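You operate a simulated robot arm through the tools that you are given. There is no shell and no other tool. Be economical: measure what you need, move in short steps, check, and stop when the job is done.

The job below is to be done with a simulated two-armed robot. You get a single attempt, and the scene is never put back.

## Task
Retire the cracked small tote: repair card on it, its carton into the sound one, that one's swing bars across.
Fine: leave the cracked tote's swing bars out.

Only the result counts: the job must be done as asked and must still hold three seconds after the hand-in. Knocking over, shifting, dropping, spilling or breaking anything else fails it.

## Robot
Two 7-joint arms with fingered hands on one trunk, on a base that drives. Base frame: it is fixed to the floor where the robot stands at the start and does not move with it; the origin is under the middle of the robot, x ahead of it, y to its left, z up; the surface under the hand at the start is at about z = 0.74. Readings come in m, rad, newtons and seconds.
The left shoulder is at the start at [0.042, 0.174, 1.121], the right one opposite. With the tool pointing down near the work surface each hand reaches from about 0.22 to 0.72 m from the robot's upright axis, wherever it stands, measured 20 degrees to its own side. Places, roughly: box [0.5, -1.5, 0.25]; card [-4.5, -4.5, 1.25]; divider [0.5, -1.5, 0.75]; jar [0.75, -1.75, 0.75]; lid clip [0.8, -0.8, 1]; paper bag [0.75, -1.5, 0.25]; red handle [0.2, 0.4, 0.8]; small tote [0.5, -1.5, 0.75]; swing bar [-4.5, -4.8, 1.3]; tote [-5.25, -4.75, 1]. Payload 3.8 kg a hand.
The tool frame of a hand sits at the grasp point between the pads (the TCP): z along the fingers, y along the line on which they close. The tips reach 0.026 m beyond it. The gripper opens to 0.132 m. The gripper's body begins 0.073 m behind the TCP. The gripper is a hand of 3 fingers: y runs from the thumb to the fingers, the wrist lies at [0, 0, -0.224] in the tool frame, and closing takes about 1.5 s.
Orientation is that of the tool frame in the base frame, as [roll, pitch, yaw] about the fixed x, y, z axes, in that order (R = Rz(yaw) Ry(pitch) Rx(roll)). With the fingers straight down and closing along the base's y, the tool's x points along the base's -x, its y along +y and its z along -z.

## Interface
- The arms move only by the tool jog_arm. It takes "left_motion", "right_motion" or both (then of equal length, played together; a hand with none holds still); each is a list of rows, each a list of 6 numbers: the shift along the tool's x, y, z in m, then the turn, a rotation vector about the tool's x, y, z in rad. In form: [[tx, ty, tz, wx, wy, wz], ...]. A call has 1 to 12 rows; each row is the pose to reach, as a shift and turn from the pose commanded when the call began, along the tool's axes at that moment. "left_claw" and "right_claw" are, for a hand that has rows, the opening, from 0 (shut) to 1 (fully open), set as the call begins (left out, the last holds). Rows are played at 5 a second. More than 0.05 m and 0.15 rad between two rows, or a gripper value outside its range, and nothing of the call is played. Where a pose cannot be reached the arm comes as near as it can. A force on the tool above 40 N (or 10 N above the force at the start of the call, whichever is more), or a blocked arm, ends the call early, and 0.2 s more pass. The fingers move at their own pace (about 0.108 m/s each) and stop on an object; they squeeze with about 23 N. The grip force told is the motor's: it shows also when the fingers shut on nothing. Time passes only in rows, and 0.2 s behind the last, so rows that repeat a pose let the fingers close. The reply holds the time, the measured pose of the TCP, the force on the tool along the base axes, the opening and the grip force, in the units named above and with some noise, with the torque about the TCP (base axes, N m) and any sound that the robot's microphone picked up, and new pictures: "show" is both (left out), scene, wrist or none (wrist: the cameras of the hands that moved).
- Cameras (640 x 400 px; columns grow to the right, rows downward): "scene" is now at [0.1926, -0.0137, 1.0266]; the picture's right is [-0.08, -1.00, 0.00], its down [-0.27, 0.02, -0.96] and it looks along [0.96, -0.07, -0.27] (base axes); focal length 214 px, centre (320, 200). "left" rides on the left gripper at [-0.062, 0.003, -0.092] in its tool frame; the picture's right is [-0.05, -1.00, 0.00], its down [0.83, -0.04, -0.56] and it looks along [0.55, -0.03, 0.83] (tool axes); focal length 230 px, centre (320, 200). "right" rides on the right gripper at [0.061, 0.003, -0.092] in its tool frame; the picture's right is [-0.05, 1.00, 0.00], its down [-0.83, -0.04, -0.55] and it looks along [-0.55, -0.03, 0.83] (tool axes); focal length 230 px, centre (320, 200). There is no depth. A picture from a camera that has moved, and an enlarged one, comes with that camera's place and axes in the base frame and with its lens. The place of the scene camera against the robot may be out by one fixed shift of up to 0.018 m in any direction.
- lift_body(by): slides the trunk up (or, below 0, down) by that many m; the arms and the scene camera ride with it, the base frame stays. It gives what a move gives, with no picture.
- steer(legs): drives the robot by 1 to 6 legs, each [ahead, left, turn to the left] in m, m and rad, along the robot's own axes; the way and the turn of a leg run together, so that a leg with both is an arc; at most 1.5 m and 3.142 rad a leg. The arms and the cameras ride along, it lands a little off, and it stops where it bumps. It gives what a move gives, and a new picture of the scene camera.
- set_fingers(finger1, finger2, thumb_bend, hand): sets how far each is bent, from 0 (flat) to 1 (curled in); at 0.3 the hand is open as for a grip, at 0.7 the pads meet at the TCP. One left out holds its place. A second passes; each finger stops where it meets its share of the squeeze, and holds until it gets a number again. A gripper value or a shape takes the hand back. It gives what a move gives, with no picture; readings hold the bend of each and the force on the fingers (four entries, about 0 where the hand has none), thumb and palm.
- hand_shape(shape, hand): the hand has 3 fingers and takes this shape, open, in about a second: jaw (thumb against the fingers, like two jaws); tri (thumb and two fingers); tip (a fingertip pinch); poke (one finger out to press); point (the index stretched); flat (the hand flat); cup (the hand cupped); fist (a fist). The gripper value then closes the fingers along that shape, each until it touches; the sizes above hold for jaw. It gives what a move gives, with no picture.
- head_to(pan, tilt): turns the head with the scene camera to pan (to the left, within 1.047 rad either way) and tilt (down, from -0.506 to 1.204), counted from straight ahead of the robot. It gives what a move gives, and a new picture of the scene camera.
- inspect(camera, box): a new picture of the part [left, top, right, bottom] of that camera's present view, enlarged. No time passes.
- hand_in(): hands the job in; it is judged then, once.

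Work in short steps. Places have to be worked out from the pictures, the camera data and where the tool is seen: move nearer, look again, correct. Check each grasp and each placing, and mend what went wrong. You have 120 turns and 260 pictures in all, those below and enlarged ones among them. Open the grippers and draw the arms clear of the work before you hand the job in, unless the task says otherwise; then end with one line.

The tools are called after "Request:" as a command line: name --argument value ..., lists and objects as JSON in quotes. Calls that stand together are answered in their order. jog_arm: Moves the arms, as the interface text tells. Its arguments: {"type":"object","properties":{"left_motion":{"type":"array","items":{"type":"array","items":{"type":"number"}}},"left_claw":{"type":"number"},"right_motion":{"type":"array","items":{"type":"array","items":{"type":"number"}}},"right_claw":{"type":"number"},"show":{"type":"string","enum":["both","scene","wrist","none"]}},"required":[]} The other tools are called the same way: lift_body (by) slides the trunk up or down; hand_shape (shape, hand) gives the hand a shape; set_fingers (finger1, finger2, thumb_bend, hand) moves the fingers one by one; steer (legs) drives the base; head_to (pan, tilt) turns the head that bears the scene camera; inspect (camera, box) takes an enlarged picture of a part of a camera's view; hand_in () hands the job in.

At the start:

```text
clock: 0.0
left_position: [0.3666, -0.0592, 0.9994]
left_ee_rot: [3.14, -0.001, 3.141]
left_wrist_force: [0.0, 0.2, 0.3]
left_moment: [0.02, 0.02, -0.02]
left_width: 0.1319
left_finger_force: 0.0
left_shape: jaw
left_bend: [0.3, 0.3, 0.3]
left_finger forces: [0.0, 0.0, 0.1, 0.0, 0.1, 0.0]
right_position: [0.2949, -0.3248, 1.1781]
right_ee_rot: [-3.141, 0.002, -3.141]
right_wrist_force: [-1.4, -0.2, -0.3]
right_moment: [0.01, -0.02, -0.01]
right_width: 0.1321
right_finger_force: 0.0
right_shape: jaw
right_bend: [0.3, 0.3, 0.3]
right_finger forces: [0.0, 0.0, 0.0, 0.0, 0.1, 0.0]
trunk travel left (down, up): [-0.425, 0.057]
robot x, y, heading: [0.0049, 0.0001, 0.0]
head pan, tilt: [-0.075, 0.271]
```

scene: 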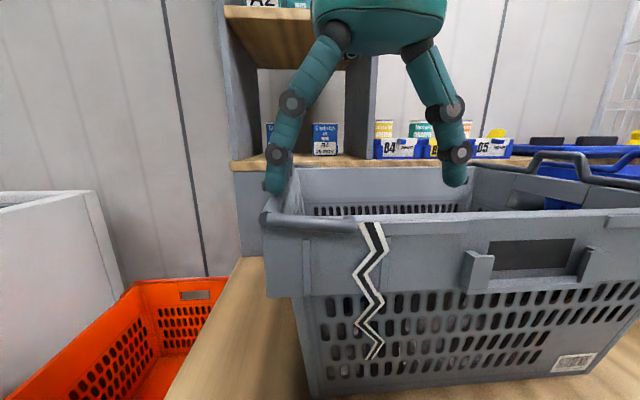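
right: 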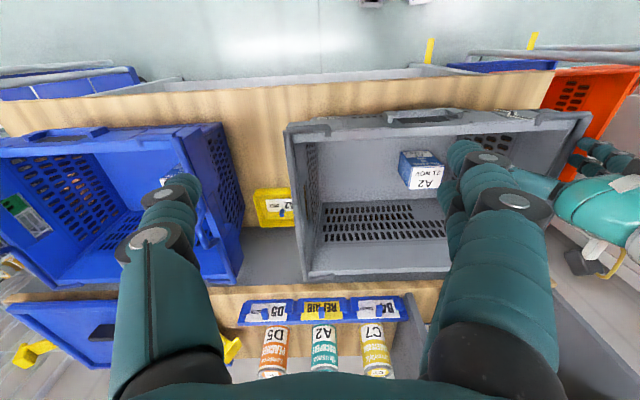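
left: 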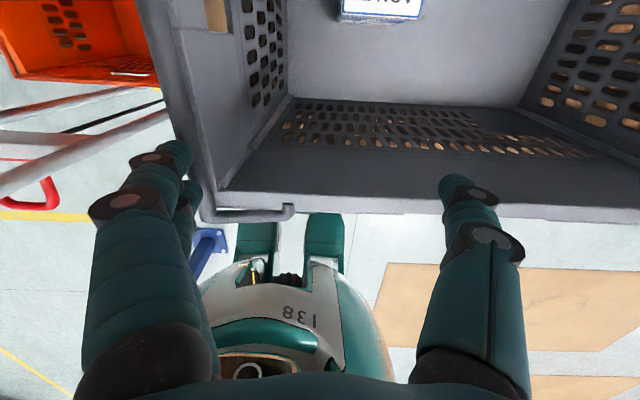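

I see a large grey tote with a painted crack holding a carton, and a blue tote further right. I'll look around with the head first.

Request:
head_to --pan -0.8 --tilt 0.45

Request:
head_to --pan 0.8 --tilt 0.45

Request:
head_to --pan 0.0 --tilt 0.9

```text
clock: 1.1
left_position: [0.3668, -0.0592, 0.9996]
left_ee_rot: [3.141, 0.001, 3.141]
left_wrist_force: [-0.7, 0.4, -1.0]
left_moment: [0.0, -0.01, -0.02]
left_width: 0.132
left_finger_force: 0.1
left_shape: jaw
left_bend: [0.3, 0.3, 0.3]
left_finger forces: [0.0, 0.0, 0.0, 0.0, 0.0, 0.0]
right_position: [0.2947, -0.3254, 1.1766]
right_ee_rot: [-3.141, 0.002, 3.14]
right_wrist_force: [-0.2, -0.3, -0.5]
right_moment: [-0.03, 0.03, 0.02]
right_width: 0.132
right_finger_force: 0.0
right_shape: jaw
right_bend: [0.3, 0.3, 0.3]
right_finger forces: [0.0, 0.0, 0.0, 0.0, 0.0, 0.1]
trunk travel left (down, up): [-0.425, 0.057]
robot x, y, heading: [-0.0002, -0.0, -0.002]
head pan, tilt: [-0.799, 0.45]
camera scene: at [0.1636, -0.0725, 1.0099], right [-0.72, -0.7, 0.0], down [-0.3, 0.31, -0.9], along [0.63, -0.65, -0.43], focal length 214 px, centre (320, 200)
```

scene: 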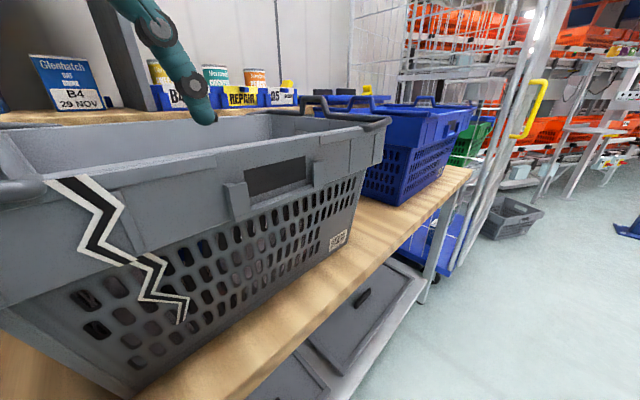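

```text
clock: 2.8
left_position: [0.367, -0.059, 0.9996]
left_ee_rot: [3.141, -0.001, 3.141]
left_wrist_force: [0.4, 0.6, 0.3]
left_moment: [-0.04, 0.02, 0.0]
left_width: 0.1322
left_finger_force: 0.2
left_shape: jaw
left_bend: [0.3, 0.3, 0.3]
left_finger forces: [0.0, 0.0, 0.0, 0.1, 0.0, 0.0]
right_position: [0.2956, -0.3261, 1.1783]
right_ee_rot: [3.141, 0.004, -3.141]
right_wrist_force: [-0.3, -0.2, -0.9]
right_moment: [-0.01, 0.02, 0.02]
right_width: 0.1318
right_finger_force: 0.0
right_shape: jaw
right_bend: [0.3, 0.3, 0.3]
right_finger forces: [0.0, 0.0, 0.0, 0.0, 0.0, 0.0]
trunk travel left (down, up): [-0.425, 0.057]
robot x, y, heading: [0.0007, -0.0022, 0.005]
head pan, tilt: [0.799, 0.45]
camera scene: at [0.1636, 0.0591, 1.0099], right [0.72, -0.7, 0.0], down [-0.3, -0.31, -0.9], along [0.63, 0.65, -0.44], focal length 214 px, centre (320, 200)
```

scene: 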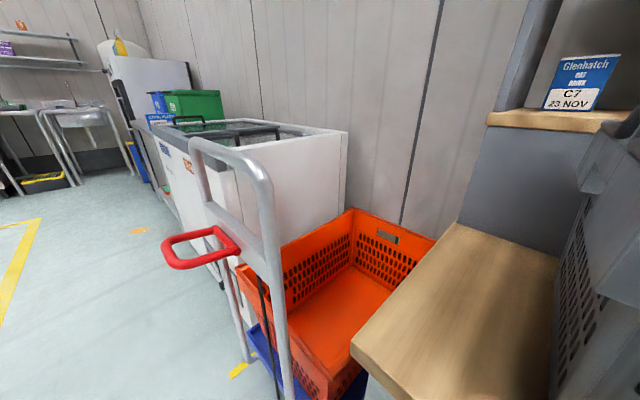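

```text
clock: 3.9
left_position: [0.3669, -0.0595, 1.0001]
left_ee_rot: [-3.141, 0.001, 3.142]
left_wrist_force: [0.1, -0.6, -0.5]
left_moment: [0.0, 0.0, -0.03]
left_width: 0.1318
left_finger_force: 0.1
left_shape: jaw
left_bend: [0.3, 0.3, 0.3]
left_finger forces: [0.0, 0.0, 0.0, 0.0, 0.1, 0.1]
right_position: [0.2948, -0.3252, 1.1768]
right_ee_rot: [-3.14, -0.001, 3.141]
right_wrist_force: [0.1, 0.7, 0.2]
right_moment: [-0.01, 0.0, 0.01]
right_width: 0.1316
right_finger_force: 0.1
right_shape: jaw
right_bend: [0.3, 0.3, 0.3]
right_finger forces: [0.0, 0.0, 0.2, 0.1, 0.0, 0.1]
trunk travel left (down, up): [-0.425, 0.057]
robot x, y, heading: [0.0005, 0.0019, -0.0]
head pan, tilt: [0.0, 0.901]
camera scene: at [0.175, -0.0066, 0.9716], right [0.0, -1.0, 0.0], down [-0.78, 0.0, -0.62], along [0.62, 0.0, -0.78], focal length 214 px, centre (320, 200)
```

scene: 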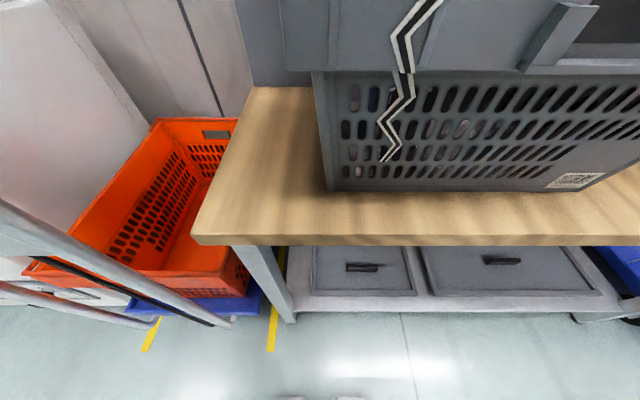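

The crack marks the grey tote; a REPAIR bin sits on the back shelf. I'll enlarge the right wrist view and look up at the shelf.

Request:
inspect --camera "right" --box '[180, 100, 500, 300]'

Request:
inspect --camera "right" --box '[200, 270, 440, 400]'

Request:
inspect --camera "right" --box '[0, 100, 260, 400]'

Request:
head_to --pan -0.4 --tilt 0.1

```text
2.00 times, centred on (340, 200) of right
camera zoom: at [0.2344, -0.3214, 1.2701], right [0.05, 1.0, 0.0], down [0.83, -0.04, 0.56], along [0.56, -0.03, -0.83], focal length 460 px, centre (280, 200)
```

zoom: 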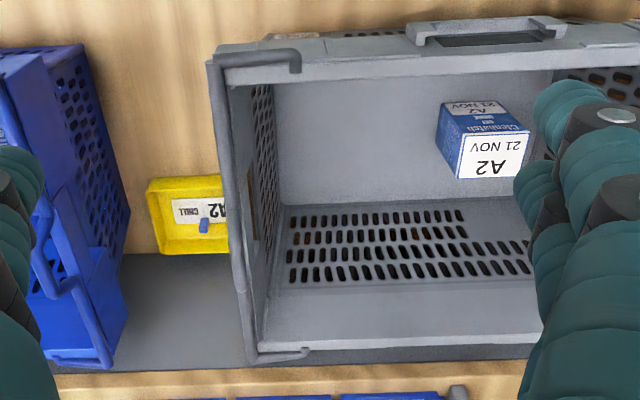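

```text
2.67 times, centred on (320, 335) of right
camera zoom: at [0.2344, -0.3214, 1.2701], right [0.05, 1.0, 0.0], down [0.83, -0.04, 0.56], along [0.56, -0.03, -0.83], focal length 614 px, centre (320, -160)
```

zoom: 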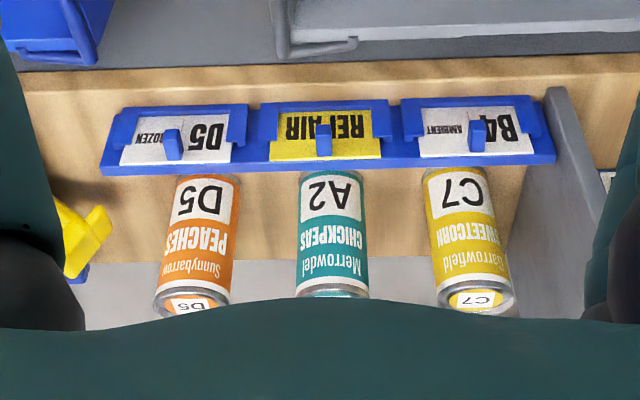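

```text
1.33 times, centred on (130, 250) of right
camera zoom: at [0.2344, -0.3214, 1.2701], right [0.05, 1.0, 0.0], down [0.83, -0.04, 0.56], along [0.56, -0.03, -0.83], focal length 307 px, centre (573, 133)
```

zoom: 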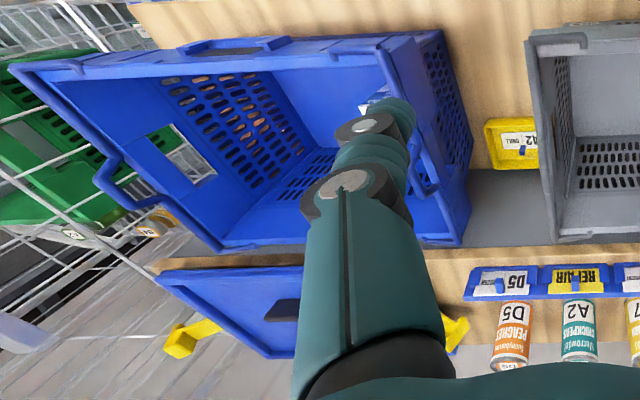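

```text
clock: 5.0
left_position: [0.3673, -0.0586, 0.9999]
left_ee_rot: [3.141, 0.0, 3.141]
left_wrist_force: [0.0, -0.3, -0.7]
left_moment: [-0.01, 0.01, 0.01]
left_width: 0.1321
left_finger_force: 0.2
left_shape: jaw
left_bend: [0.3, 0.3, 0.3]
left_finger forces: [0.0, 0.0, 0.1, 0.1, 0.1, 0.0]
right_position: [0.2945, -0.3256, 1.1782]
right_ee_rot: [-3.141, 0.001, -3.141]
right_wrist_force: [-0.4, 0.2, -0.4]
right_moment: [0.01, -0.02, 0.03]
right_width: 0.1321
right_finger_force: 0.0
right_shape: jaw
right_bend: [0.3, 0.3, 0.3]
right_finger forces: [0.0, 0.0, 0.0, 0.0, 0.1, 0.1]
trunk travel left (down, up): [-0.425, 0.057]
robot x, y, heading: [-0.0041, -0.0007, -0.005]
head pan, tilt: [-0.4, 0.099]
camera scene: at [0.1843, -0.0425, 1.0425], right [-0.39, -0.92, 0.0], down [-0.09, 0.04, -0.99], along [0.92, -0.39, -0.1], focal length 214 px, centre (320, 200)
```

scene: 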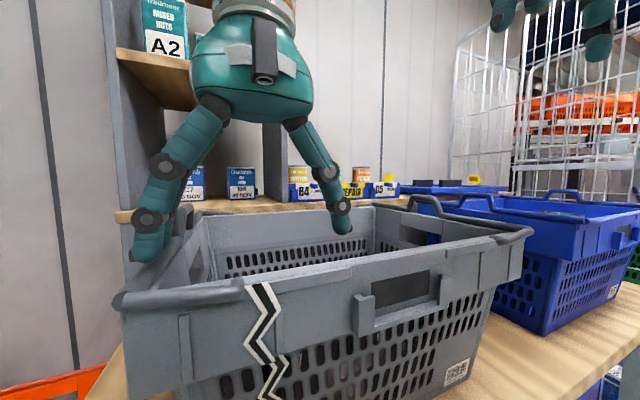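

Before driving I raise the left hand clear of the rim, then back off for a broader look.

Request:
jog_arm --left_motion '[[0, 0, -0.04, 0, 0, 0], [0, 0, -0.08, 0, 0, 0], [0, 0, -0.12, 0, 0, 0], [0, 0, -0.16, 0, 0, 0], [0, 0, -0.2, 0, 0, 0]]' --show "none"

Request:
lift_body --by 0.055

Request:
steer --legs '[[-0.45, 0, 0]]'

Request:
head_to --pan -0.6 --tilt 0.3

```text
clock: 6.2
left_position: [0.3686, -0.0591, 1.2]
left_ee_rot: [3.141, 0.0, 3.141]
left_wrist_force: [0.6, 0.2, 0.3]
left_moment: [-0.04, -0.01, -0.01]
left_width: 0.1321
left_finger_force: 0.1
left_shape: jaw
left_bend: [0.3, 0.3, 0.3]
left_finger forces: [0.1, 0.0, 0.0, 0.0, 0.0, 0.1]
right_position: [0.2948, -0.3273, 1.1786]
right_ee_rot: [-3.141, 0.002, -3.141]
right_wrist_force: [-0.8, -0.4, -0.2]
right_moment: [-0.02, -0.05, 0.01]
right_width: 0.132
right_finger_force: 0.0
right_shape: jaw
right_bend: [0.3, 0.3, 0.3]
right_finger forces: [0.0, 0.0, 0.1, 0.0, 0.0, 0.1]
trunk travel left (down, up): [-0.425, 0.057]
robot x, y, heading: [0.0009, -0.0002, -0.0]
head pan, tilt: [-0.4, 0.099]
```

```text
clock: 7.2
left_position: [0.3676, -0.0584, 1.2541]
left_ee_rot: [3.141, -0.003, 3.141]
left_wrist_force: [0.0, -0.3, 0.3]
left_moment: [-0.03, 0.05, -0.03]
left_width: 0.1317
left_finger_force: 0.0
left_shape: jaw
left_bend: [0.3, 0.3, 0.3]
left_finger forces: [0.1, 0.1, 0.0, 0.0, 0.1, 0.1]
right_position: [0.2961, -0.3246, 1.2312]
right_ee_rot: [-3.141, -0.003, 3.139]
right_wrist_force: [0.0, -0.7, -0.9]
right_moment: [0.02, 0.04, 0.03]
right_width: 0.1319
right_finger_force: 0.1
right_shape: jaw
right_bend: [0.3, 0.3, 0.3]
right_finger forces: [0.0, 0.0, 0.0, 0.0, 0.0, 0.0]
trunk travel left (down, up): [-0.48, 0.002]
robot x, y, heading: [-0.0004, 0.0026, -0.004]
head pan, tilt: [-0.4, 0.099]
```

```text
clock: 9.8
left_position: [-0.0701, -0.0599, 1.2547]
left_ee_rot: [-3.14, 0.0, 3.139]
left_wrist_force: [-0.8, -0.5, 0.4]
left_moment: [-0.04, 0.0, 0.0]
left_width: 0.1318
left_finger_force: 0.1
left_shape: jaw
left_bend: [0.3, 0.3, 0.3]
left_finger forces: [0.0, 0.1, 0.0, 0.0, 0.0, 0.0]
right_position: [-0.1427, -0.3263, 1.2321]
right_ee_rot: [3.141, 0.0, 3.138]
right_wrist_force: [-0.5, -0.2, 0.6]
right_moment: [0.01, -0.02, 0.0]
right_width: 0.1322
right_finger_force: 0.0
right_shape: jaw
right_bend: [0.3, 0.3, 0.3]
right_finger forces: [0.1, 0.0, 0.0, 0.0, 0.0, 0.1]
trunk travel left (down, up): [-0.48, 0.002]
robot x, y, heading: [-0.4398, -0.0028, -0.002]
head pan, tilt: [-0.4, 0.099]
camera scene: at [-0.2467, -0.0424, 1.1191], right [-0.39, -0.92, 0.0], down [-0.09, 0.04, -0.99], along [0.91, -0.39, -0.1], focal length 214 px, centre (320, 200)
```

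scene: 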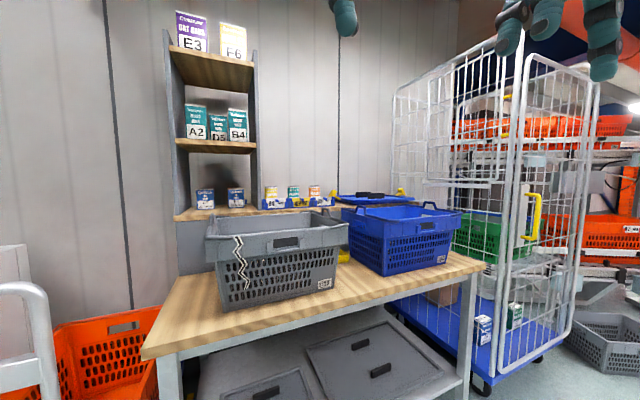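

```text
clock: 10.6
left_position: [-0.07, -0.0599, 1.2542]
left_ee_rot: [-3.141, 0.001, 3.138]
left_wrist_force: [-0.9, -0.2, -0.5]
left_moment: [0.01, 0.01, 0.01]
left_width: 0.1321
left_finger_force: 0.1
left_shape: jaw
left_bend: [0.3, 0.3, 0.3]
left_finger forces: [0.0, 0.0, 0.1, 0.0, 0.0, 0.0]
right_position: [-0.1431, -0.3274, 1.2332]
right_ee_rot: [3.141, 0.001, 3.136]
right_wrist_force: [0.3, 1.0, -0.5]
right_moment: [-0.04, 0.02, 0.01]
right_width: 0.1317
right_finger_force: 0.1
right_shape: jaw
right_bend: [0.3, 0.3, 0.3]
right_finger forces: [0.1, 0.0, 0.1, 0.0, 0.0, 0.0]
trunk travel left (down, up): [-0.48, 0.002]
robot x, y, heading: [-0.4377, -0.0029, -0.003]
head pan, tilt: [-0.6, 0.3]
camera scene: at [-0.2548, -0.0592, 1.1007], right [-0.57, -0.82, 0.0], down [-0.24, 0.17, -0.96], along [0.79, -0.54, -0.29], focal length 214 px, centre (320, 200)
```

scene: 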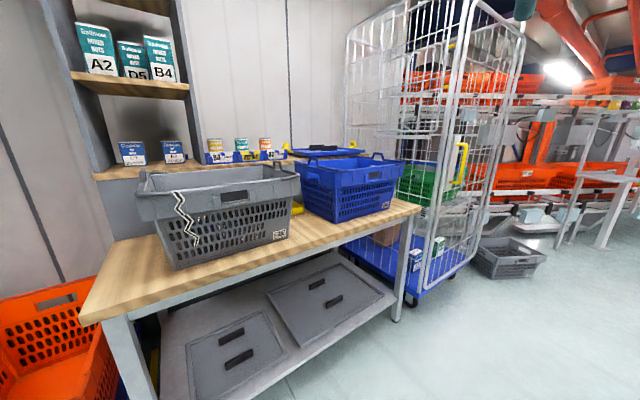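

Bench holds grey (cracked) and blue totes of like build. I'll drive right to face the blue one and look into it.

Request:
steer --legs '[[0, -0.6, 0], [0.2, 0, 0]]'

Request:
head_to --pan 0.0 --tilt 0.5

Request:
jog_arm --right_motion '[[0, 0, 0, 0, 0, 0]]' --left_motion '[[0, 0, 0, 0, 0, 0]]' --show "wrist"

```text
clock: 17.4
left_position: [0.1258, -0.6549, 1.2551]
left_ee_rot: [3.141, 0.0, 3.138]
left_wrist_force: [0.5, -0.2, -0.1]
left_moment: [-0.01, 0.0, 0.01]
left_width: 0.1318
left_finger_force: 0.0
left_shape: jaw
left_bend: [0.3, 0.3, 0.3]
left_finger forces: [0.0, 0.1, 0.0, 0.0, 0.0, 0.0]
right_position: [0.0538, -0.9212, 1.234]
right_ee_rot: [-3.141, 0.002, 3.139]
right_wrist_force: [-0.5, 0.4, -1.0]
right_moment: [-0.01, 0.0, 0.02]
right_width: 0.1318
right_finger_force: 0.0
right_shape: jaw
right_bend: [0.3, 0.3, 0.3]
right_finger forces: [0.0, 0.1, 0.0, 0.0, 0.0, 0.0]
trunk travel left (down, up): [-0.48, 0.002]
robot x, y, heading: [-0.2379, -0.5951, -0.002]
head pan, tilt: [-0.6, 0.3]
camera scene: at [-0.0586, -0.6543, 1.1009], right [-0.57, -0.82, 0.0], down [-0.24, 0.17, -0.96], along [0.79, -0.54, -0.3], focal length 214 px, centre (320, 200)
```

scene: 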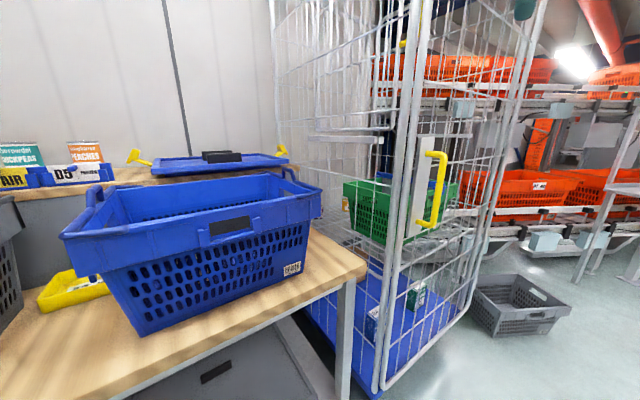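

```text
clock: 18.4
left_position: [0.1263, -0.6545, 1.2551]
left_ee_rot: [3.141, 0.0, 3.138]
left_wrist_force: [-0.7, -0.7, -0.3]
left_moment: [0.02, 0.01, -0.03]
left_width: 0.1319
left_finger_force: 0.1
left_shape: jaw
left_bend: [0.3, 0.3, 0.3]
left_finger forces: [0.0, 0.0, 0.0, 0.0, 0.0, 0.1]
right_position: [0.0533, -0.9202, 1.234]
right_ee_rot: [3.141, 0.002, 3.138]
right_wrist_force: [-0.2, 0.0, 0.0]
right_moment: [-0.03, -0.03, 0.02]
right_width: 0.1318
right_finger_force: 0.1
right_shape: jaw
right_bend: [0.3, 0.3, 0.3]
right_finger forces: [0.1, 0.0, 0.0, 0.0, 0.1, 0.0]
trunk travel left (down, up): [-0.48, 0.002]
robot x, y, heading: [-0.2427, -0.5951, -0.003]
head pan, tilt: [0.0, 0.499]
camera scene: at [-0.0443, -0.6016, 1.0823], right [0.0, -1.0, 0.0], down [-0.48, 0.0, -0.88], along [0.88, 0.0, -0.48], focal length 214 px, centre (320, 200)
```

scene: 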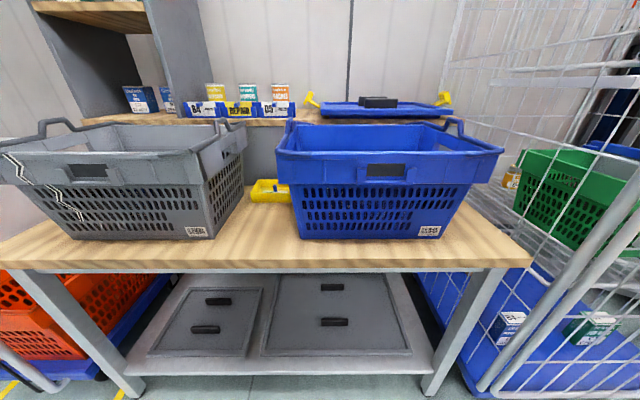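

```text
clock: 18.9
left_position: [0.1266, -0.6543, 1.255]
left_ee_rot: [-3.14, 0.001, 3.138]
left_wrist_force: [-0.6, 0.1, -1.3]
left_moment: [0.01, 0.02, 0.0]
left_width: 0.132
left_finger_force: 0.0
left_shape: jaw
left_bend: [0.3, 0.3, 0.3]
left_finger forces: [0.0, 0.0, 0.0, 0.0, 0.0, 0.0]
right_position: [0.0543, -0.9196, 1.2322]
right_ee_rot: [-3.141, 0.001, 3.136]
right_wrist_force: [0.6, 0.0, -0.1]
right_moment: [0.02, -0.02, -0.03]
right_width: 0.132
right_finger_force: 0.1
right_shape: jaw
right_bend: [0.3, 0.3, 0.3]
right_finger forces: [0.1, 0.0, 0.0, 0.1, 0.1, 0.0]
trunk travel left (down, up): [-0.48, 0.002]
robot x, y, heading: [-0.238, -0.5916, -0.001]
head pan, tilt: [0.0, 0.499]
camera right: at [-0.0072, -0.9164, 1.3251], right [0.06, 1.0, 0.0], down [0.83, -0.05, 0.56], along [0.56, -0.03, -0.83], focal length 230 px, centre (320, 200)
camera left: at [0.1889, -0.6515, 1.3471], right [0.05, -1.0, 0.0], down [-0.83, -0.04, 0.55], along [-0.55, -0.03, -0.83], focal length 230 px, centre (320, 200)
```

right: 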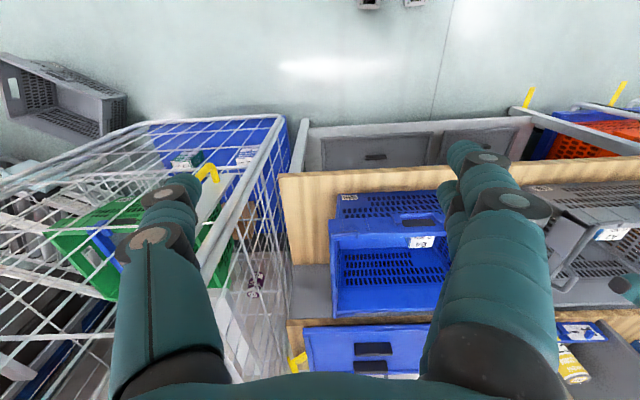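
left: 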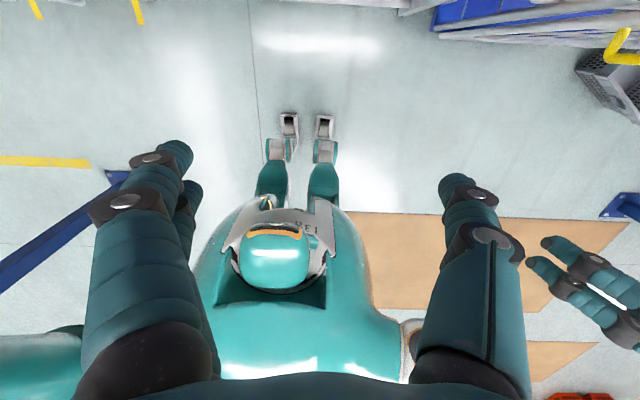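

Request:
inspect --camera "right" --box '[280, 160, 480, 385]'

Request:
inspect --camera "scene" --box '[250, 80, 520, 250]'

Request:
inspect --camera "scene" --box '[0, 80, 300, 250]'

Request:
inspect --camera "scene" --box '[480, 80, 640, 360]'

```text
1.78 times, centred on (380, 272) of right
camera zoom: at [-0.0072, -0.9164, 1.3251], right [0.06, 1.0, 0.0], down [0.83, -0.05, 0.56], along [0.56, -0.03, -0.83], focal length 409 px, centre (213, 71)
```

zoom: 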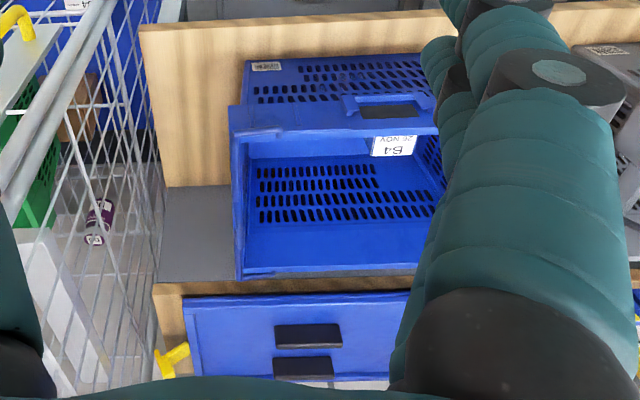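

```text
2.35 times, centred on (385, 165) of scene
camera zoom: at [-0.0442, -0.6015, 1.0822], right [0.0, -1.0, 0.0], down [-0.48, 0.0, -0.88], along [0.88, 0.0, -0.48], focal length 505 px, centre (167, 282)
```

zoom: 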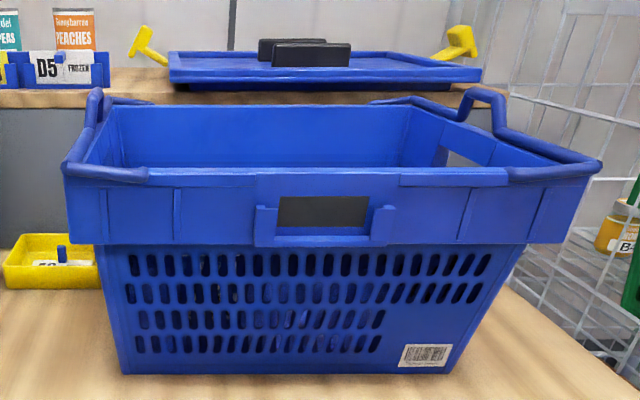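

```text
2.13 times, centred on (150, 165) of scene
camera zoom: at [-0.0442, -0.6015, 1.0822], right [0.0, -1.0, 0.0], down [-0.48, 0.0, -0.88], along [0.88, 0.0, -0.48], focal length 458 px, centre (683, 275)
```

zoom: 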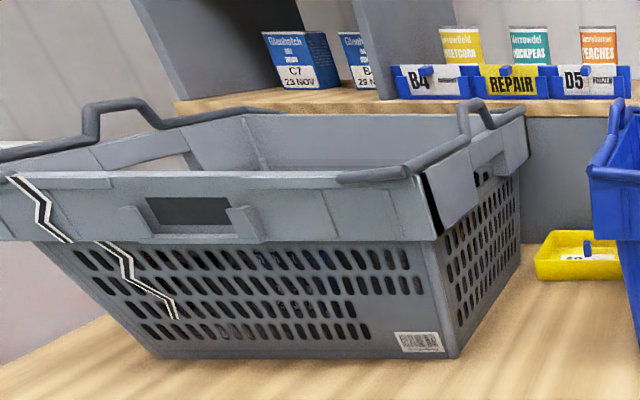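

```text
1.43 times, centred on (560, 220) of scene
camera zoom: at [-0.0442, -0.6015, 1.0822], right [0.0, -1.0, 0.0], down [-0.48, 0.0, -0.88], along [0.88, 0.0, -0.48], focal length 306 px, centre (-23, 171)
```

zoom: 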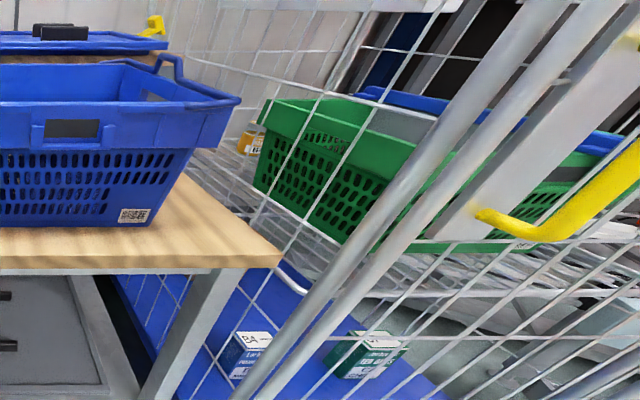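

Blue tote has carton B4 already and bars swung out; the REPAIR card is in the shelf rack near [0.67,-0.35,1.01]. I move the left hand aside, then drive to face the card with the right arm.

Request:
jog_arm --left_motion '[[0.01, 0.05, 0, 0, 0, 0], [0.02, 0.1, 0, 0, 0, 0], [0.03, 0.15, 0, 0, 0, 0], [0.04, 0.2, 0, 0, 0, 0], [0.05, 0.25, 0, 0, 0, 0], [0.06, 0.3, 0, 0, 0, 0]]' --show "none"

Request:
steer --legs '[[0, 0.475, 0], [0.28, 0, 0]]'

Request:
jog_arm --right_motion '[[-0.03, 0, 0, 0, 0, 0], [-0.06, 0, 0, 0, 0, 0], [-0.1, 0, 0, 0, 0, 0]]' --show "wrist"

```text
refused: row 1 steps farther than a row can; nothing moved
```

```text
clock: 25.1
left_position: [0.4124, -0.1848, 1.2569]
left_ee_rot: [3.14, 0.001, 3.133]
left_wrist_force: [-0.3, -0.1, -0.1]
left_moment: [0.0, 0.02, 0.0]
left_width: 0.1319
left_finger_force: 0.0
left_shape: jaw
left_bend: [0.3, 0.3, 0.3]
left_finger forces: [0.0, 0.0, 0.0, 0.0, 0.0, 0.1]
right_position: [0.3377, -0.4513, 1.2334]
right_ee_rot: [3.141, 0.003, 3.134]
right_wrist_force: [-0.2, -0.5, -0.1]
right_moment: [-0.03, -0.02, -0.03]
right_width: 0.132
right_finger_force: 0.0
right_shape: jaw
right_bend: [0.3, 0.3, 0.3]
right_finger forces: [0.0, 0.0, 0.0, 0.1, 0.0, 0.1]
trunk travel left (down, up): [-0.48, 0.002]
robot x, y, heading: [0.0492, -0.1229, -0.01]
head pan, tilt: [0.0, 0.499]
camera scene: at [0.241, -0.1319, 1.0824], right [-0.01, -1.0, 0.0], down [-0.48, 0.0, -0.88], along [0.88, -0.01, -0.48], focal length 214 px, centre (320, 200)
```

scene: 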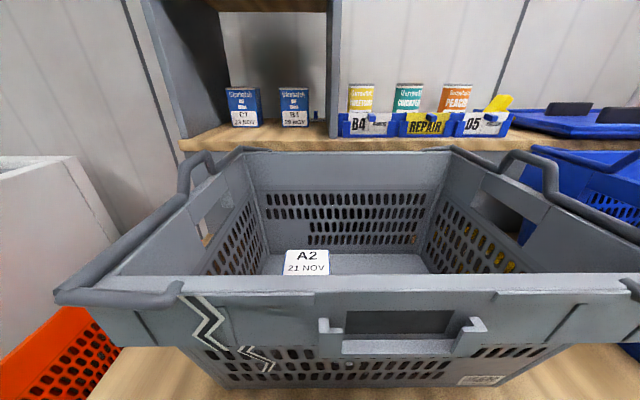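

```text
clock: 25.9
left_position: [0.4135, -0.1844, 1.2542]
left_ee_rot: [3.141, -0.003, 3.133]
left_wrist_force: [0.0, -0.8, 0.3]
left_moment: [0.01, 0.01, 0.0]
left_width: 0.1321
left_finger_force: 0.1
left_shape: jaw
left_bend: [0.3, 0.3, 0.3]
left_finger forces: [0.0, 0.0, 0.0, 0.1, 0.1, 0.0]
right_position: [0.4408, -0.4512, 1.2329]
right_ee_rot: [-3.141, -0.001, 3.133]
right_wrist_force: [-0.1, -0.6, 0.2]
right_moment: [-0.02, 0.02, 0.04]
right_width: 0.1319
right_finger_force: 0.0
right_shape: jaw
right_bend: [0.3, 0.3, 0.3]
right_finger forces: [0.1, 0.0, 0.1, 0.0, 0.0, 0.1]
trunk travel left (down, up): [-0.48, 0.002]
robot x, y, heading: [0.0446, -0.1246, -0.005]
head pan, tilt: [0.0, 0.499]
camera right: at [0.3789, -0.4477, 1.3253], right [0.06, 1.0, 0.0], down [0.83, -0.05, 0.56], along [0.55, -0.03, -0.83], focal length 230 px, centre (320, 200)
```

right: 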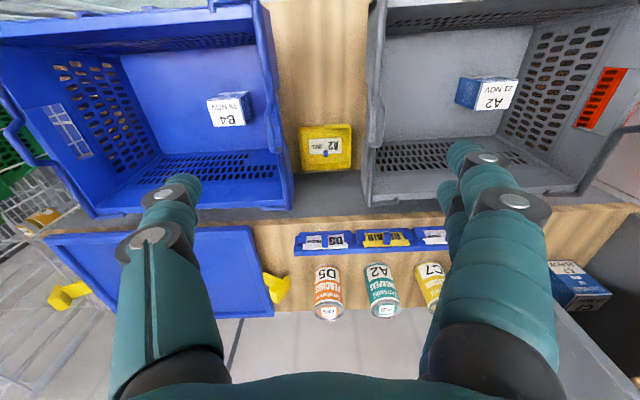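

I enlarge the card rack in both cameras, and the tote's card holder.

Request:
inspect --camera "scene" --box '[330, 70, 530, 150]'

Request:
inspect --camera "right" --box '[280, 200, 460, 330]'

Request:
inspect --camera "scene" --box '[290, 270, 510, 400]'

```text
3.20 times, centred on (430, 110) of scene
camera zoom: at [0.2425, -0.1321, 1.0818], right [-0.01, -1.0, 0.0], down [-0.48, 0.0, -0.88], along [0.88, -0.01, -0.48], focal length 686 px, centre (-32, 488)
```

zoom: 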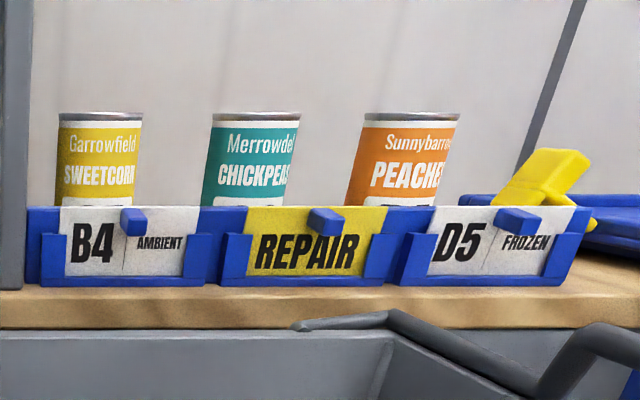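

```text
3.08 times, centred on (370, 265) of right
camera zoom: at [0.3789, -0.4477, 1.3253], right [0.06, 1.0, 0.0], down [0.83, -0.05, 0.56], along [0.55, -0.03, -0.83], focal length 708 px, centre (166, 0)
```

zoom: 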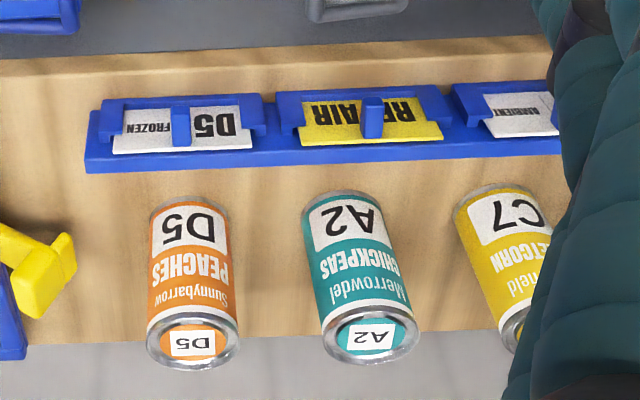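

```text
2.91 times, centred on (400, 335) of scene
camera zoom: at [0.2425, -0.1321, 1.0818], right [-0.01, -1.0, 0.0], down [-0.48, 0.0, -0.88], along [0.88, -0.01, -0.48], focal length 624 px, centre (87, -193)
```

zoom: 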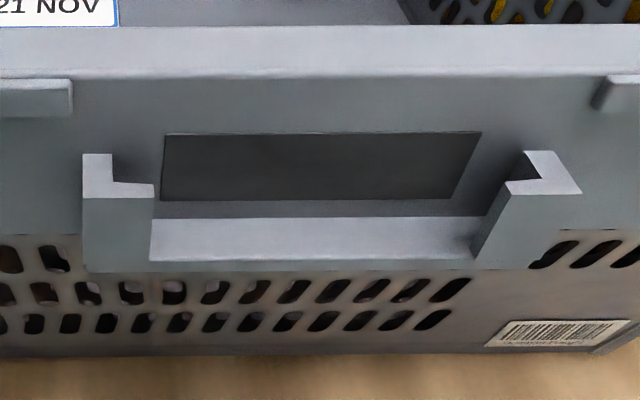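

Cards carry a pull tab on the front face, at about [0.66,-0.345,1.027]. I'll move the left hand aside and check how narrow the "tip" hand shape is.

Request:
jog_arm --left_motion '[[0.01, 0.04, 0, 0, 0, 0], [0.02, 0.08, 0, 0, 0, 0], [0.03, 0.12, 0, 0, 0, 0], [0.04, 0.16, 0, 0, 0, 0], [0.05, 0.2, 0, 0, 0, 0], [0.06, 0.24, 0, 0, 0, 0], [0.07, 0.28, 0, 0, 0, 0]]' --show "none"

Request:
hand_shape --hand "right" --shape "tip"

Request:
head_to --pan -0.5 --tilt 0.1

Request:
inspect --camera "right" --box '[0, 0, 640, 400]'

```text
clock: 27.5
left_position: [0.3443, 0.0959, 1.2537]
left_ee_rot: [3.141, 0.002, 3.131]
left_wrist_force: [0.2, -0.2, 0.2]
left_moment: [0.0, -0.02, -0.01]
left_width: 0.1317
left_finger_force: 0.0
left_shape: jaw
left_bend: [0.3, 0.3, 0.3]
left_finger forces: [0.0, 0.1, 0.1, 0.0, 0.1, 0.0]
right_position: [0.4369, -0.4511, 1.2353]
right_ee_rot: [-3.139, 0.001, 3.134]
right_wrist_force: [0.4, -0.6, 0.4]
right_moment: [-0.02, 0.0, 0.01]
right_width: 0.132
right_finger_force: 0.1
right_shape: jaw
right_bend: [0.3, 0.3, 0.3]
right_finger forces: [0.0, 0.0, 0.0, 0.1, 0.0, 0.1]
trunk travel left (down, up): [-0.48, 0.002]
robot x, y, heading: [0.0421, -0.1254, -0.01]
head pan, tilt: [0.0, 0.499]
```

```text
clock: 28.4
left_position: [0.3458, 0.0942, 1.2548]
left_ee_rot: [-3.141, -0.001, 3.133]
left_wrist_force: [-0.3, 0.2, 0.1]
left_moment: [0.01, 0.0, -0.01]
left_width: 0.1322
left_finger_force: 0.1
left_shape: jaw
left_bend: [0.3, 0.3, 0.3]
left_finger forces: [0.0, 0.0, 0.1, 0.0, 0.1, 0.1]
right_position: [0.4374, -0.4519, 1.2346]
right_ee_rot: [-3.141, 0.002, 3.135]
right_wrist_force: [0.3, -0.4, -0.5]
right_moment: [0.04, -0.01, 0.03]
right_width: 0.132
right_finger_force: 0.0
right_shape: tip
right_bend: [0.3, 0.3, 0.3]
right_finger forces: [0.0, 0.1, 0.0, 0.1, 0.0, 0.0]
trunk travel left (down, up): [-0.48, 0.002]
robot x, y, heading: [0.0442, -0.1195, -0.012]
head pan, tilt: [0.0, 0.499]
```

```text
clock: 29.3
left_position: [0.3455, 0.0949, 1.2549]
left_ee_rot: [3.141, 0.0, 3.132]
left_wrist_force: [0.0, 0.6, -0.8]
left_moment: [-0.02, -0.02, 0.01]
left_width: 0.1319
left_finger_force: 0.1
left_shape: jaw
left_bend: [0.3, 0.3, 0.3]
left_finger forces: [0.0, 0.1, 0.1, 0.0, 0.0, 0.1]
right_position: [0.4378, -0.4518, 1.234]
right_ee_rot: [-3.14, 0.002, 3.134]
right_wrist_force: [-0.2, 0.1, 0.4]
right_moment: [-0.01, 0.01, -0.01]
right_width: 0.1322
right_finger_force: 0.0
right_shape: tip
right_bend: [0.3, 0.3, 0.3]
right_finger forces: [0.1, 0.1, 0.0, 0.0, 0.0, 0.0]
trunk travel left (down, up): [-0.48, 0.002]
robot x, y, heading: [0.0471, -0.1255, -0.012]
head pan, tilt: [-0.499, 0.099]
camera scene: at [0.2308, -0.1759, 1.1192], right [-0.48, -0.87, 0.0], down [-0.09, 0.05, -0.99], along [0.87, -0.48, -0.1], focal length 214 px, centre (320, 200)
```

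scene: 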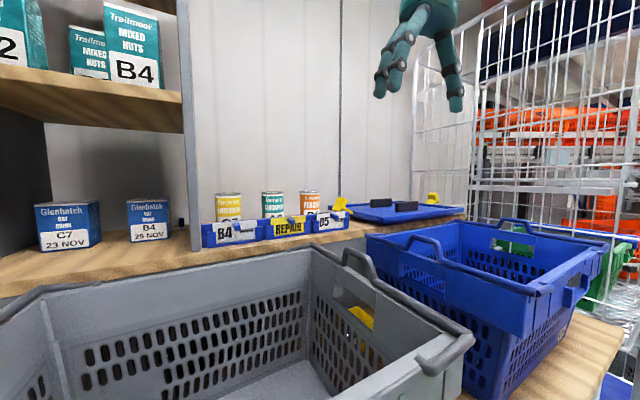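

```text
1.00 times, centred on (320, 200) of right (not enlarged: the box is as wide or as high as the picture)
camera zoom: at [0.3767, -0.4474, 1.3261], right [0.06, 1.0, 0.0], down [0.83, -0.05, 0.56], along [0.56, -0.03, -0.83], focal length 230 px, centre (320, 200)
```

zoom: 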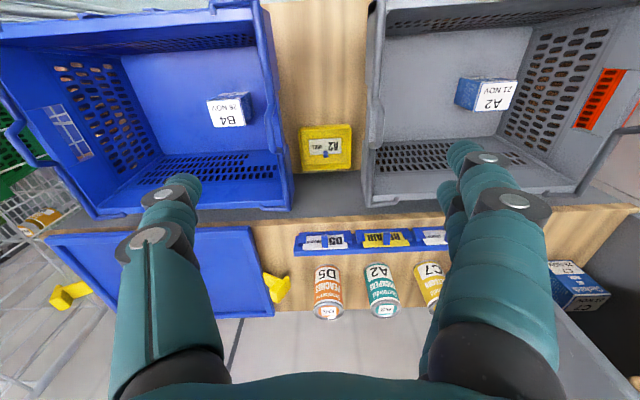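

I'll bring the right hand round to a 60°-forward pitch short of the tab, half closed, and look.

Request:
jog_arm --right_motion '[[-0.012, 0.014, 0.02, 0, -0.13, 0], [-0.025, 0.028, 0.04, 0, -0.26, 0], [-0.037, 0.041, 0.06, 0, -0.39, 0], [-0.05, 0.054, 0.08, 0, -0.52, 0], [-0.062, 0.067, 0.1, 0, -0.65, 0], [-0.075, 0.08, 0.12, 0, -0.78, 0], [-0.087, 0.094, 0.14, 0, -0.91, 0], [-0.1, 0.107, 0.16, 0, -1.05, 0], [-0.112, 0.107, 0.18, 0, -1.05, 0]]' --right_claw 0.35

```text
clock: 31.3
left_position: [0.346, 0.0953, 1.2557]
left_ee_rot: [3.141, -0.001, 3.133]
left_wrist_force: [-0.5, 0.4, -0.6]
left_moment: [-0.02, -0.02, -0.01]
left_width: 0.1317
left_finger_force: 0.1
left_shape: jaw
left_bend: [0.3, 0.3, 0.3]
left_finger forces: [0.1, 0.1, 0.0, 0.0, 0.0, 0.0]
right_position: [0.5656, -0.3952, 1.1514]
right_ee_rot: [-3.135, 1.044, -3.141]
right_wrist_force: [-0.1, -0.4, 0.0]
right_moment: [0.01, -0.01, 0.01]
right_width: 0.0462
right_finger_force: 0.0
right_shape: tip
right_bend: [0.73, 0.73, 0.7]
right_finger forces: [0.1, 0.0, 0.0, 0.0, 0.0, 0.0]
right hand out of reach, approached as far as the arm can: row 6, 7, 8, 9
trunk travel left (down, up): [-0.48, 0.002]
robot x, y, heading: [0.0464, -0.1247, -0.007]
head pan, tilt: [-0.499, 0.099]
camera scene: at [0.2308, -0.1757, 1.1193], right [-0.49, -0.87, 0.0], down [-0.09, 0.05, -1.0], along [0.87, -0.48, -0.1], focal length 214 px, centre (320, 200)
camera right: at [0.4559, -0.3904, 1.1453], right [0.03, 1.0, 0.04], down [-0.06, -0.04, 1.0], along [1.0, -0.03, 0.06], focal length 230 px, centre (320, 200)
```

scene: 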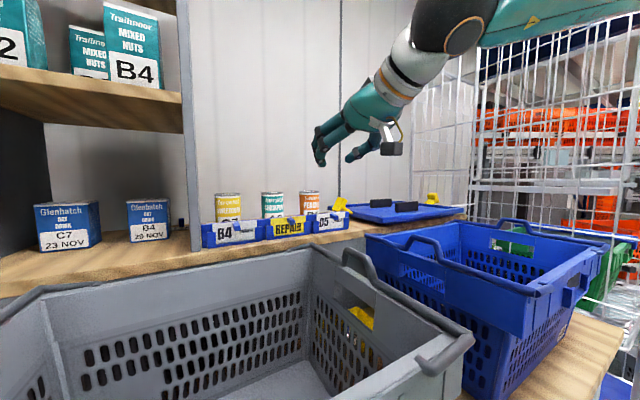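
right: 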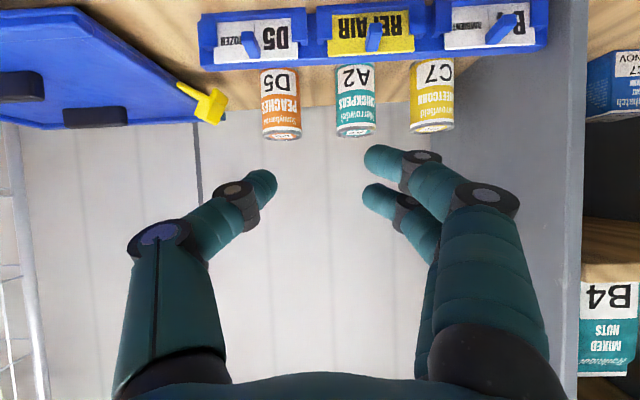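

The high trunk limits this hand pose, so I lower it 0.1 and re-check.

Request:
lift_body --by -0.1

Request:
inspect --camera "right" --box '[240, 0, 560, 200]'

Request:
head_to --pan -0.5 --tilt 0.0

```text
clock: 32.6
left_position: [0.3432, 0.0948, 1.1555]
left_ee_rot: [-3.141, 0.002, 3.133]
left_wrist_force: [-0.5, -0.9, 0.4]
left_moment: [0.0, 0.01, 0.03]
left_width: 0.132
left_finger_force: 0.1
left_shape: jaw
left_bend: [0.3, 0.3, 0.3]
left_finger forces: [0.1, 0.0, 0.0, 0.0, 0.1, 0.1]
right_position: [0.5648, -0.3981, 1.054]
right_ee_rot: [-3.141, 1.052, 3.134]
right_wrist_force: [0.4, -0.7, -0.3]
right_moment: [-0.03, 0.03, 0.0]
right_width: 0.0463
right_finger_force: 0.1
right_shape: tip
right_bend: [0.73, 0.73, 0.7]
right_finger forces: [0.0, 0.0, 0.0, 0.0, 0.0, 0.0]
trunk travel left (down, up): [-0.38, 0.102]
robot x, y, heading: [0.0429, -0.1262, -0.005]
head pan, tilt: [-0.499, 0.099]
```

```text
2.00 times, centred on (400, 100) of right
camera zoom: at [0.4556, -0.3921, 1.0456], right [0.03, 1.0, 0.04], down [-0.07, -0.04, 1.0], along [1.0, -0.04, 0.07], focal length 460 px, centre (160, 400)
```

zoom: 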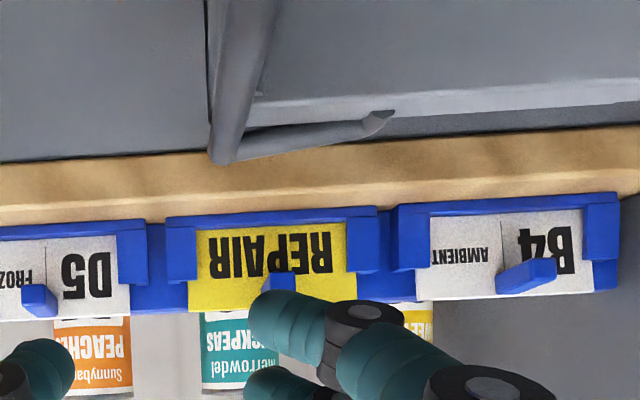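

```text
clock: 33.3
left_position: [0.3434, 0.094, 1.1565]
left_ee_rot: [3.14, 0.0, 3.133]
left_wrist_force: [-0.2, -0.1, 0.2]
left_moment: [-0.01, 0.01, 0.02]
left_width: 0.1317
left_finger_force: 0.1
left_shape: jaw
left_bend: [0.3, 0.3, 0.3]
left_finger forces: [0.0, 0.0, 0.0, 0.1, 0.0, 0.0]
right_position: [0.5652, -0.3965, 1.0536]
right_ee_rot: [3.142, 1.051, 3.135]
right_wrist_force: [0.5, 0.8, 0.6]
right_moment: [0.02, 0.01, -0.01]
right_width: 0.0463
right_finger_force: 0.0
right_shape: tip
right_bend: [0.73, 0.73, 0.7]
right_finger forces: [0.0, 0.0, 0.1, 0.0, 0.1, 0.0]
trunk travel left (down, up): [-0.38, 0.102]
robot x, y, heading: [0.0473, -0.1232, -0.009]
head pan, tilt: [-0.499, 0.0]
camera scene: at [0.2163, -0.1748, 0.9956], right [-0.49, -0.87, 0.0], down [0.0, 0.0, -1.0], along [0.87, -0.49, 0.0], focal length 214 px, centre (320, 200)
```

scene: 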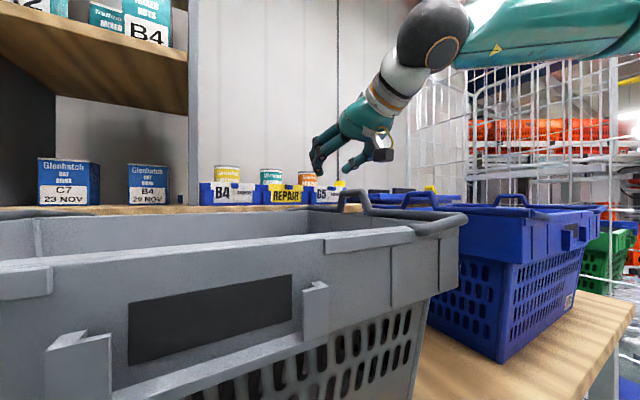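

The tab face sits near y −0.347, z ≈1.01, x ≈0.665. I'll move the open fingers in front of it, still short.

Request:
jog_arm --right_motion '[[0.007, 0.016, 0.016, 0, 0, 0], [0.014, 0.032, 0.032, 0, 0, 0], [0.0215, 0.049, 0.047, 0, 0, 0], [0.0215, 0.049, 0.047, 0, 0, 0]]' --right_claw 0.45

Request:
inspect --camera "right" --box '[160, 0, 480, 200]'

Request:
inspect --camera "scene" --box '[190, 110, 430, 230]'

```text
clock: 34.3
left_position: [0.3441, 0.0956, 1.1554]
left_ee_rot: [-3.14, 0.001, 3.133]
left_wrist_force: [0.7, 0.7, -0.7]
left_moment: [-0.01, 0.02, -0.02]
left_width: 0.1317
left_finger_force: 0.1
left_shape: jaw
left_bend: [0.3, 0.3, 0.3]
left_finger forces: [0.0, 0.1, 0.0, 0.0, 0.0, 0.0]
right_position: [0.6084, -0.3578, 1.0339]
right_ee_rot: [-3.137, 1.046, -3.141]
right_wrist_force: [-0.7, 0.7, -1.1]
right_moment: [-0.02, -0.01, 0.04]
right_width: 0.0588
right_finger_force: 0.1
right_shape: tip
right_bend: [0.73, 0.73, 0.7]
right_finger forces: [0.0, 0.0, 0.1, 0.0, 0.1, 0.0]
right hand out of reach, approached as far as the arm can: row 2, 3, 4
trunk travel left (down, up): [-0.38, 0.102]
robot x, y, heading: [0.0443, -0.1238, -0.008]
head pan, tilt: [-0.499, 0.0]
camera scene: at [0.216, -0.1751, 0.9957], right [-0.49, -0.87, 0.0], down [0.0, 0.0, -1.0], along [0.87, -0.49, 0.0], focal length 214 px, centre (320, 200)
camera right: at [0.4982, -0.3535, 1.0256], right [0.03, 1.0, 0.04], down [-0.07, -0.04, 1.0], along [1.0, -0.03, 0.06], focal length 230 px, centre (320, 200)
```

scene: 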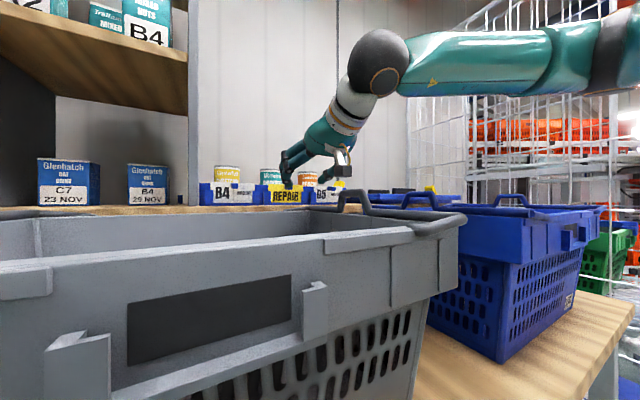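
right: 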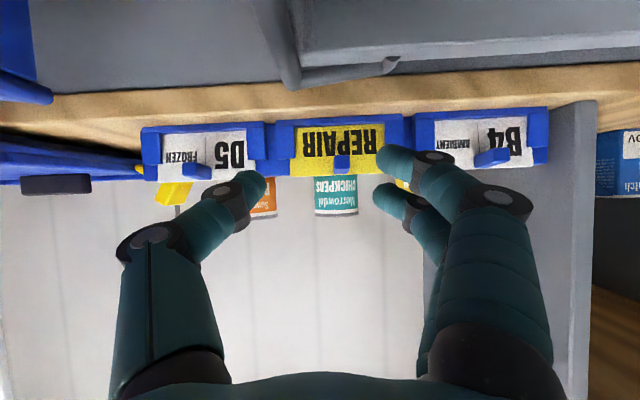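

```text
2.00 times, centred on (320, 100) of right
camera zoom: at [0.4982, -0.3535, 1.0256], right [0.03, 1.0, 0.04], down [-0.07, -0.04, 1.0], along [1.0, -0.03, 0.06], focal length 460 px, centre (320, 400)
```

zoom: 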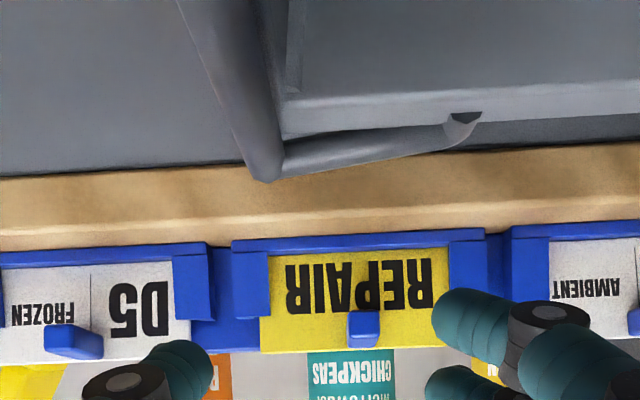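

```text
2.67 times, centred on (310, 170) of scene
camera zoom: at [0.216, -0.1751, 0.9957], right [-0.49, -0.87, 0.0], down [0.0, 0.0, -1.0], along [0.87, -0.49, 0.0], focal length 572 px, centre (347, 280)
```

zoom: 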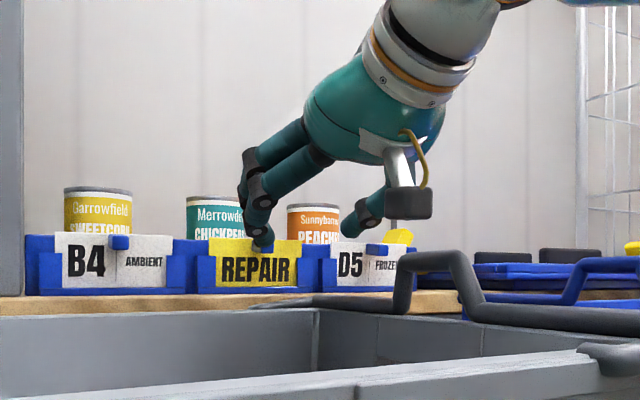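

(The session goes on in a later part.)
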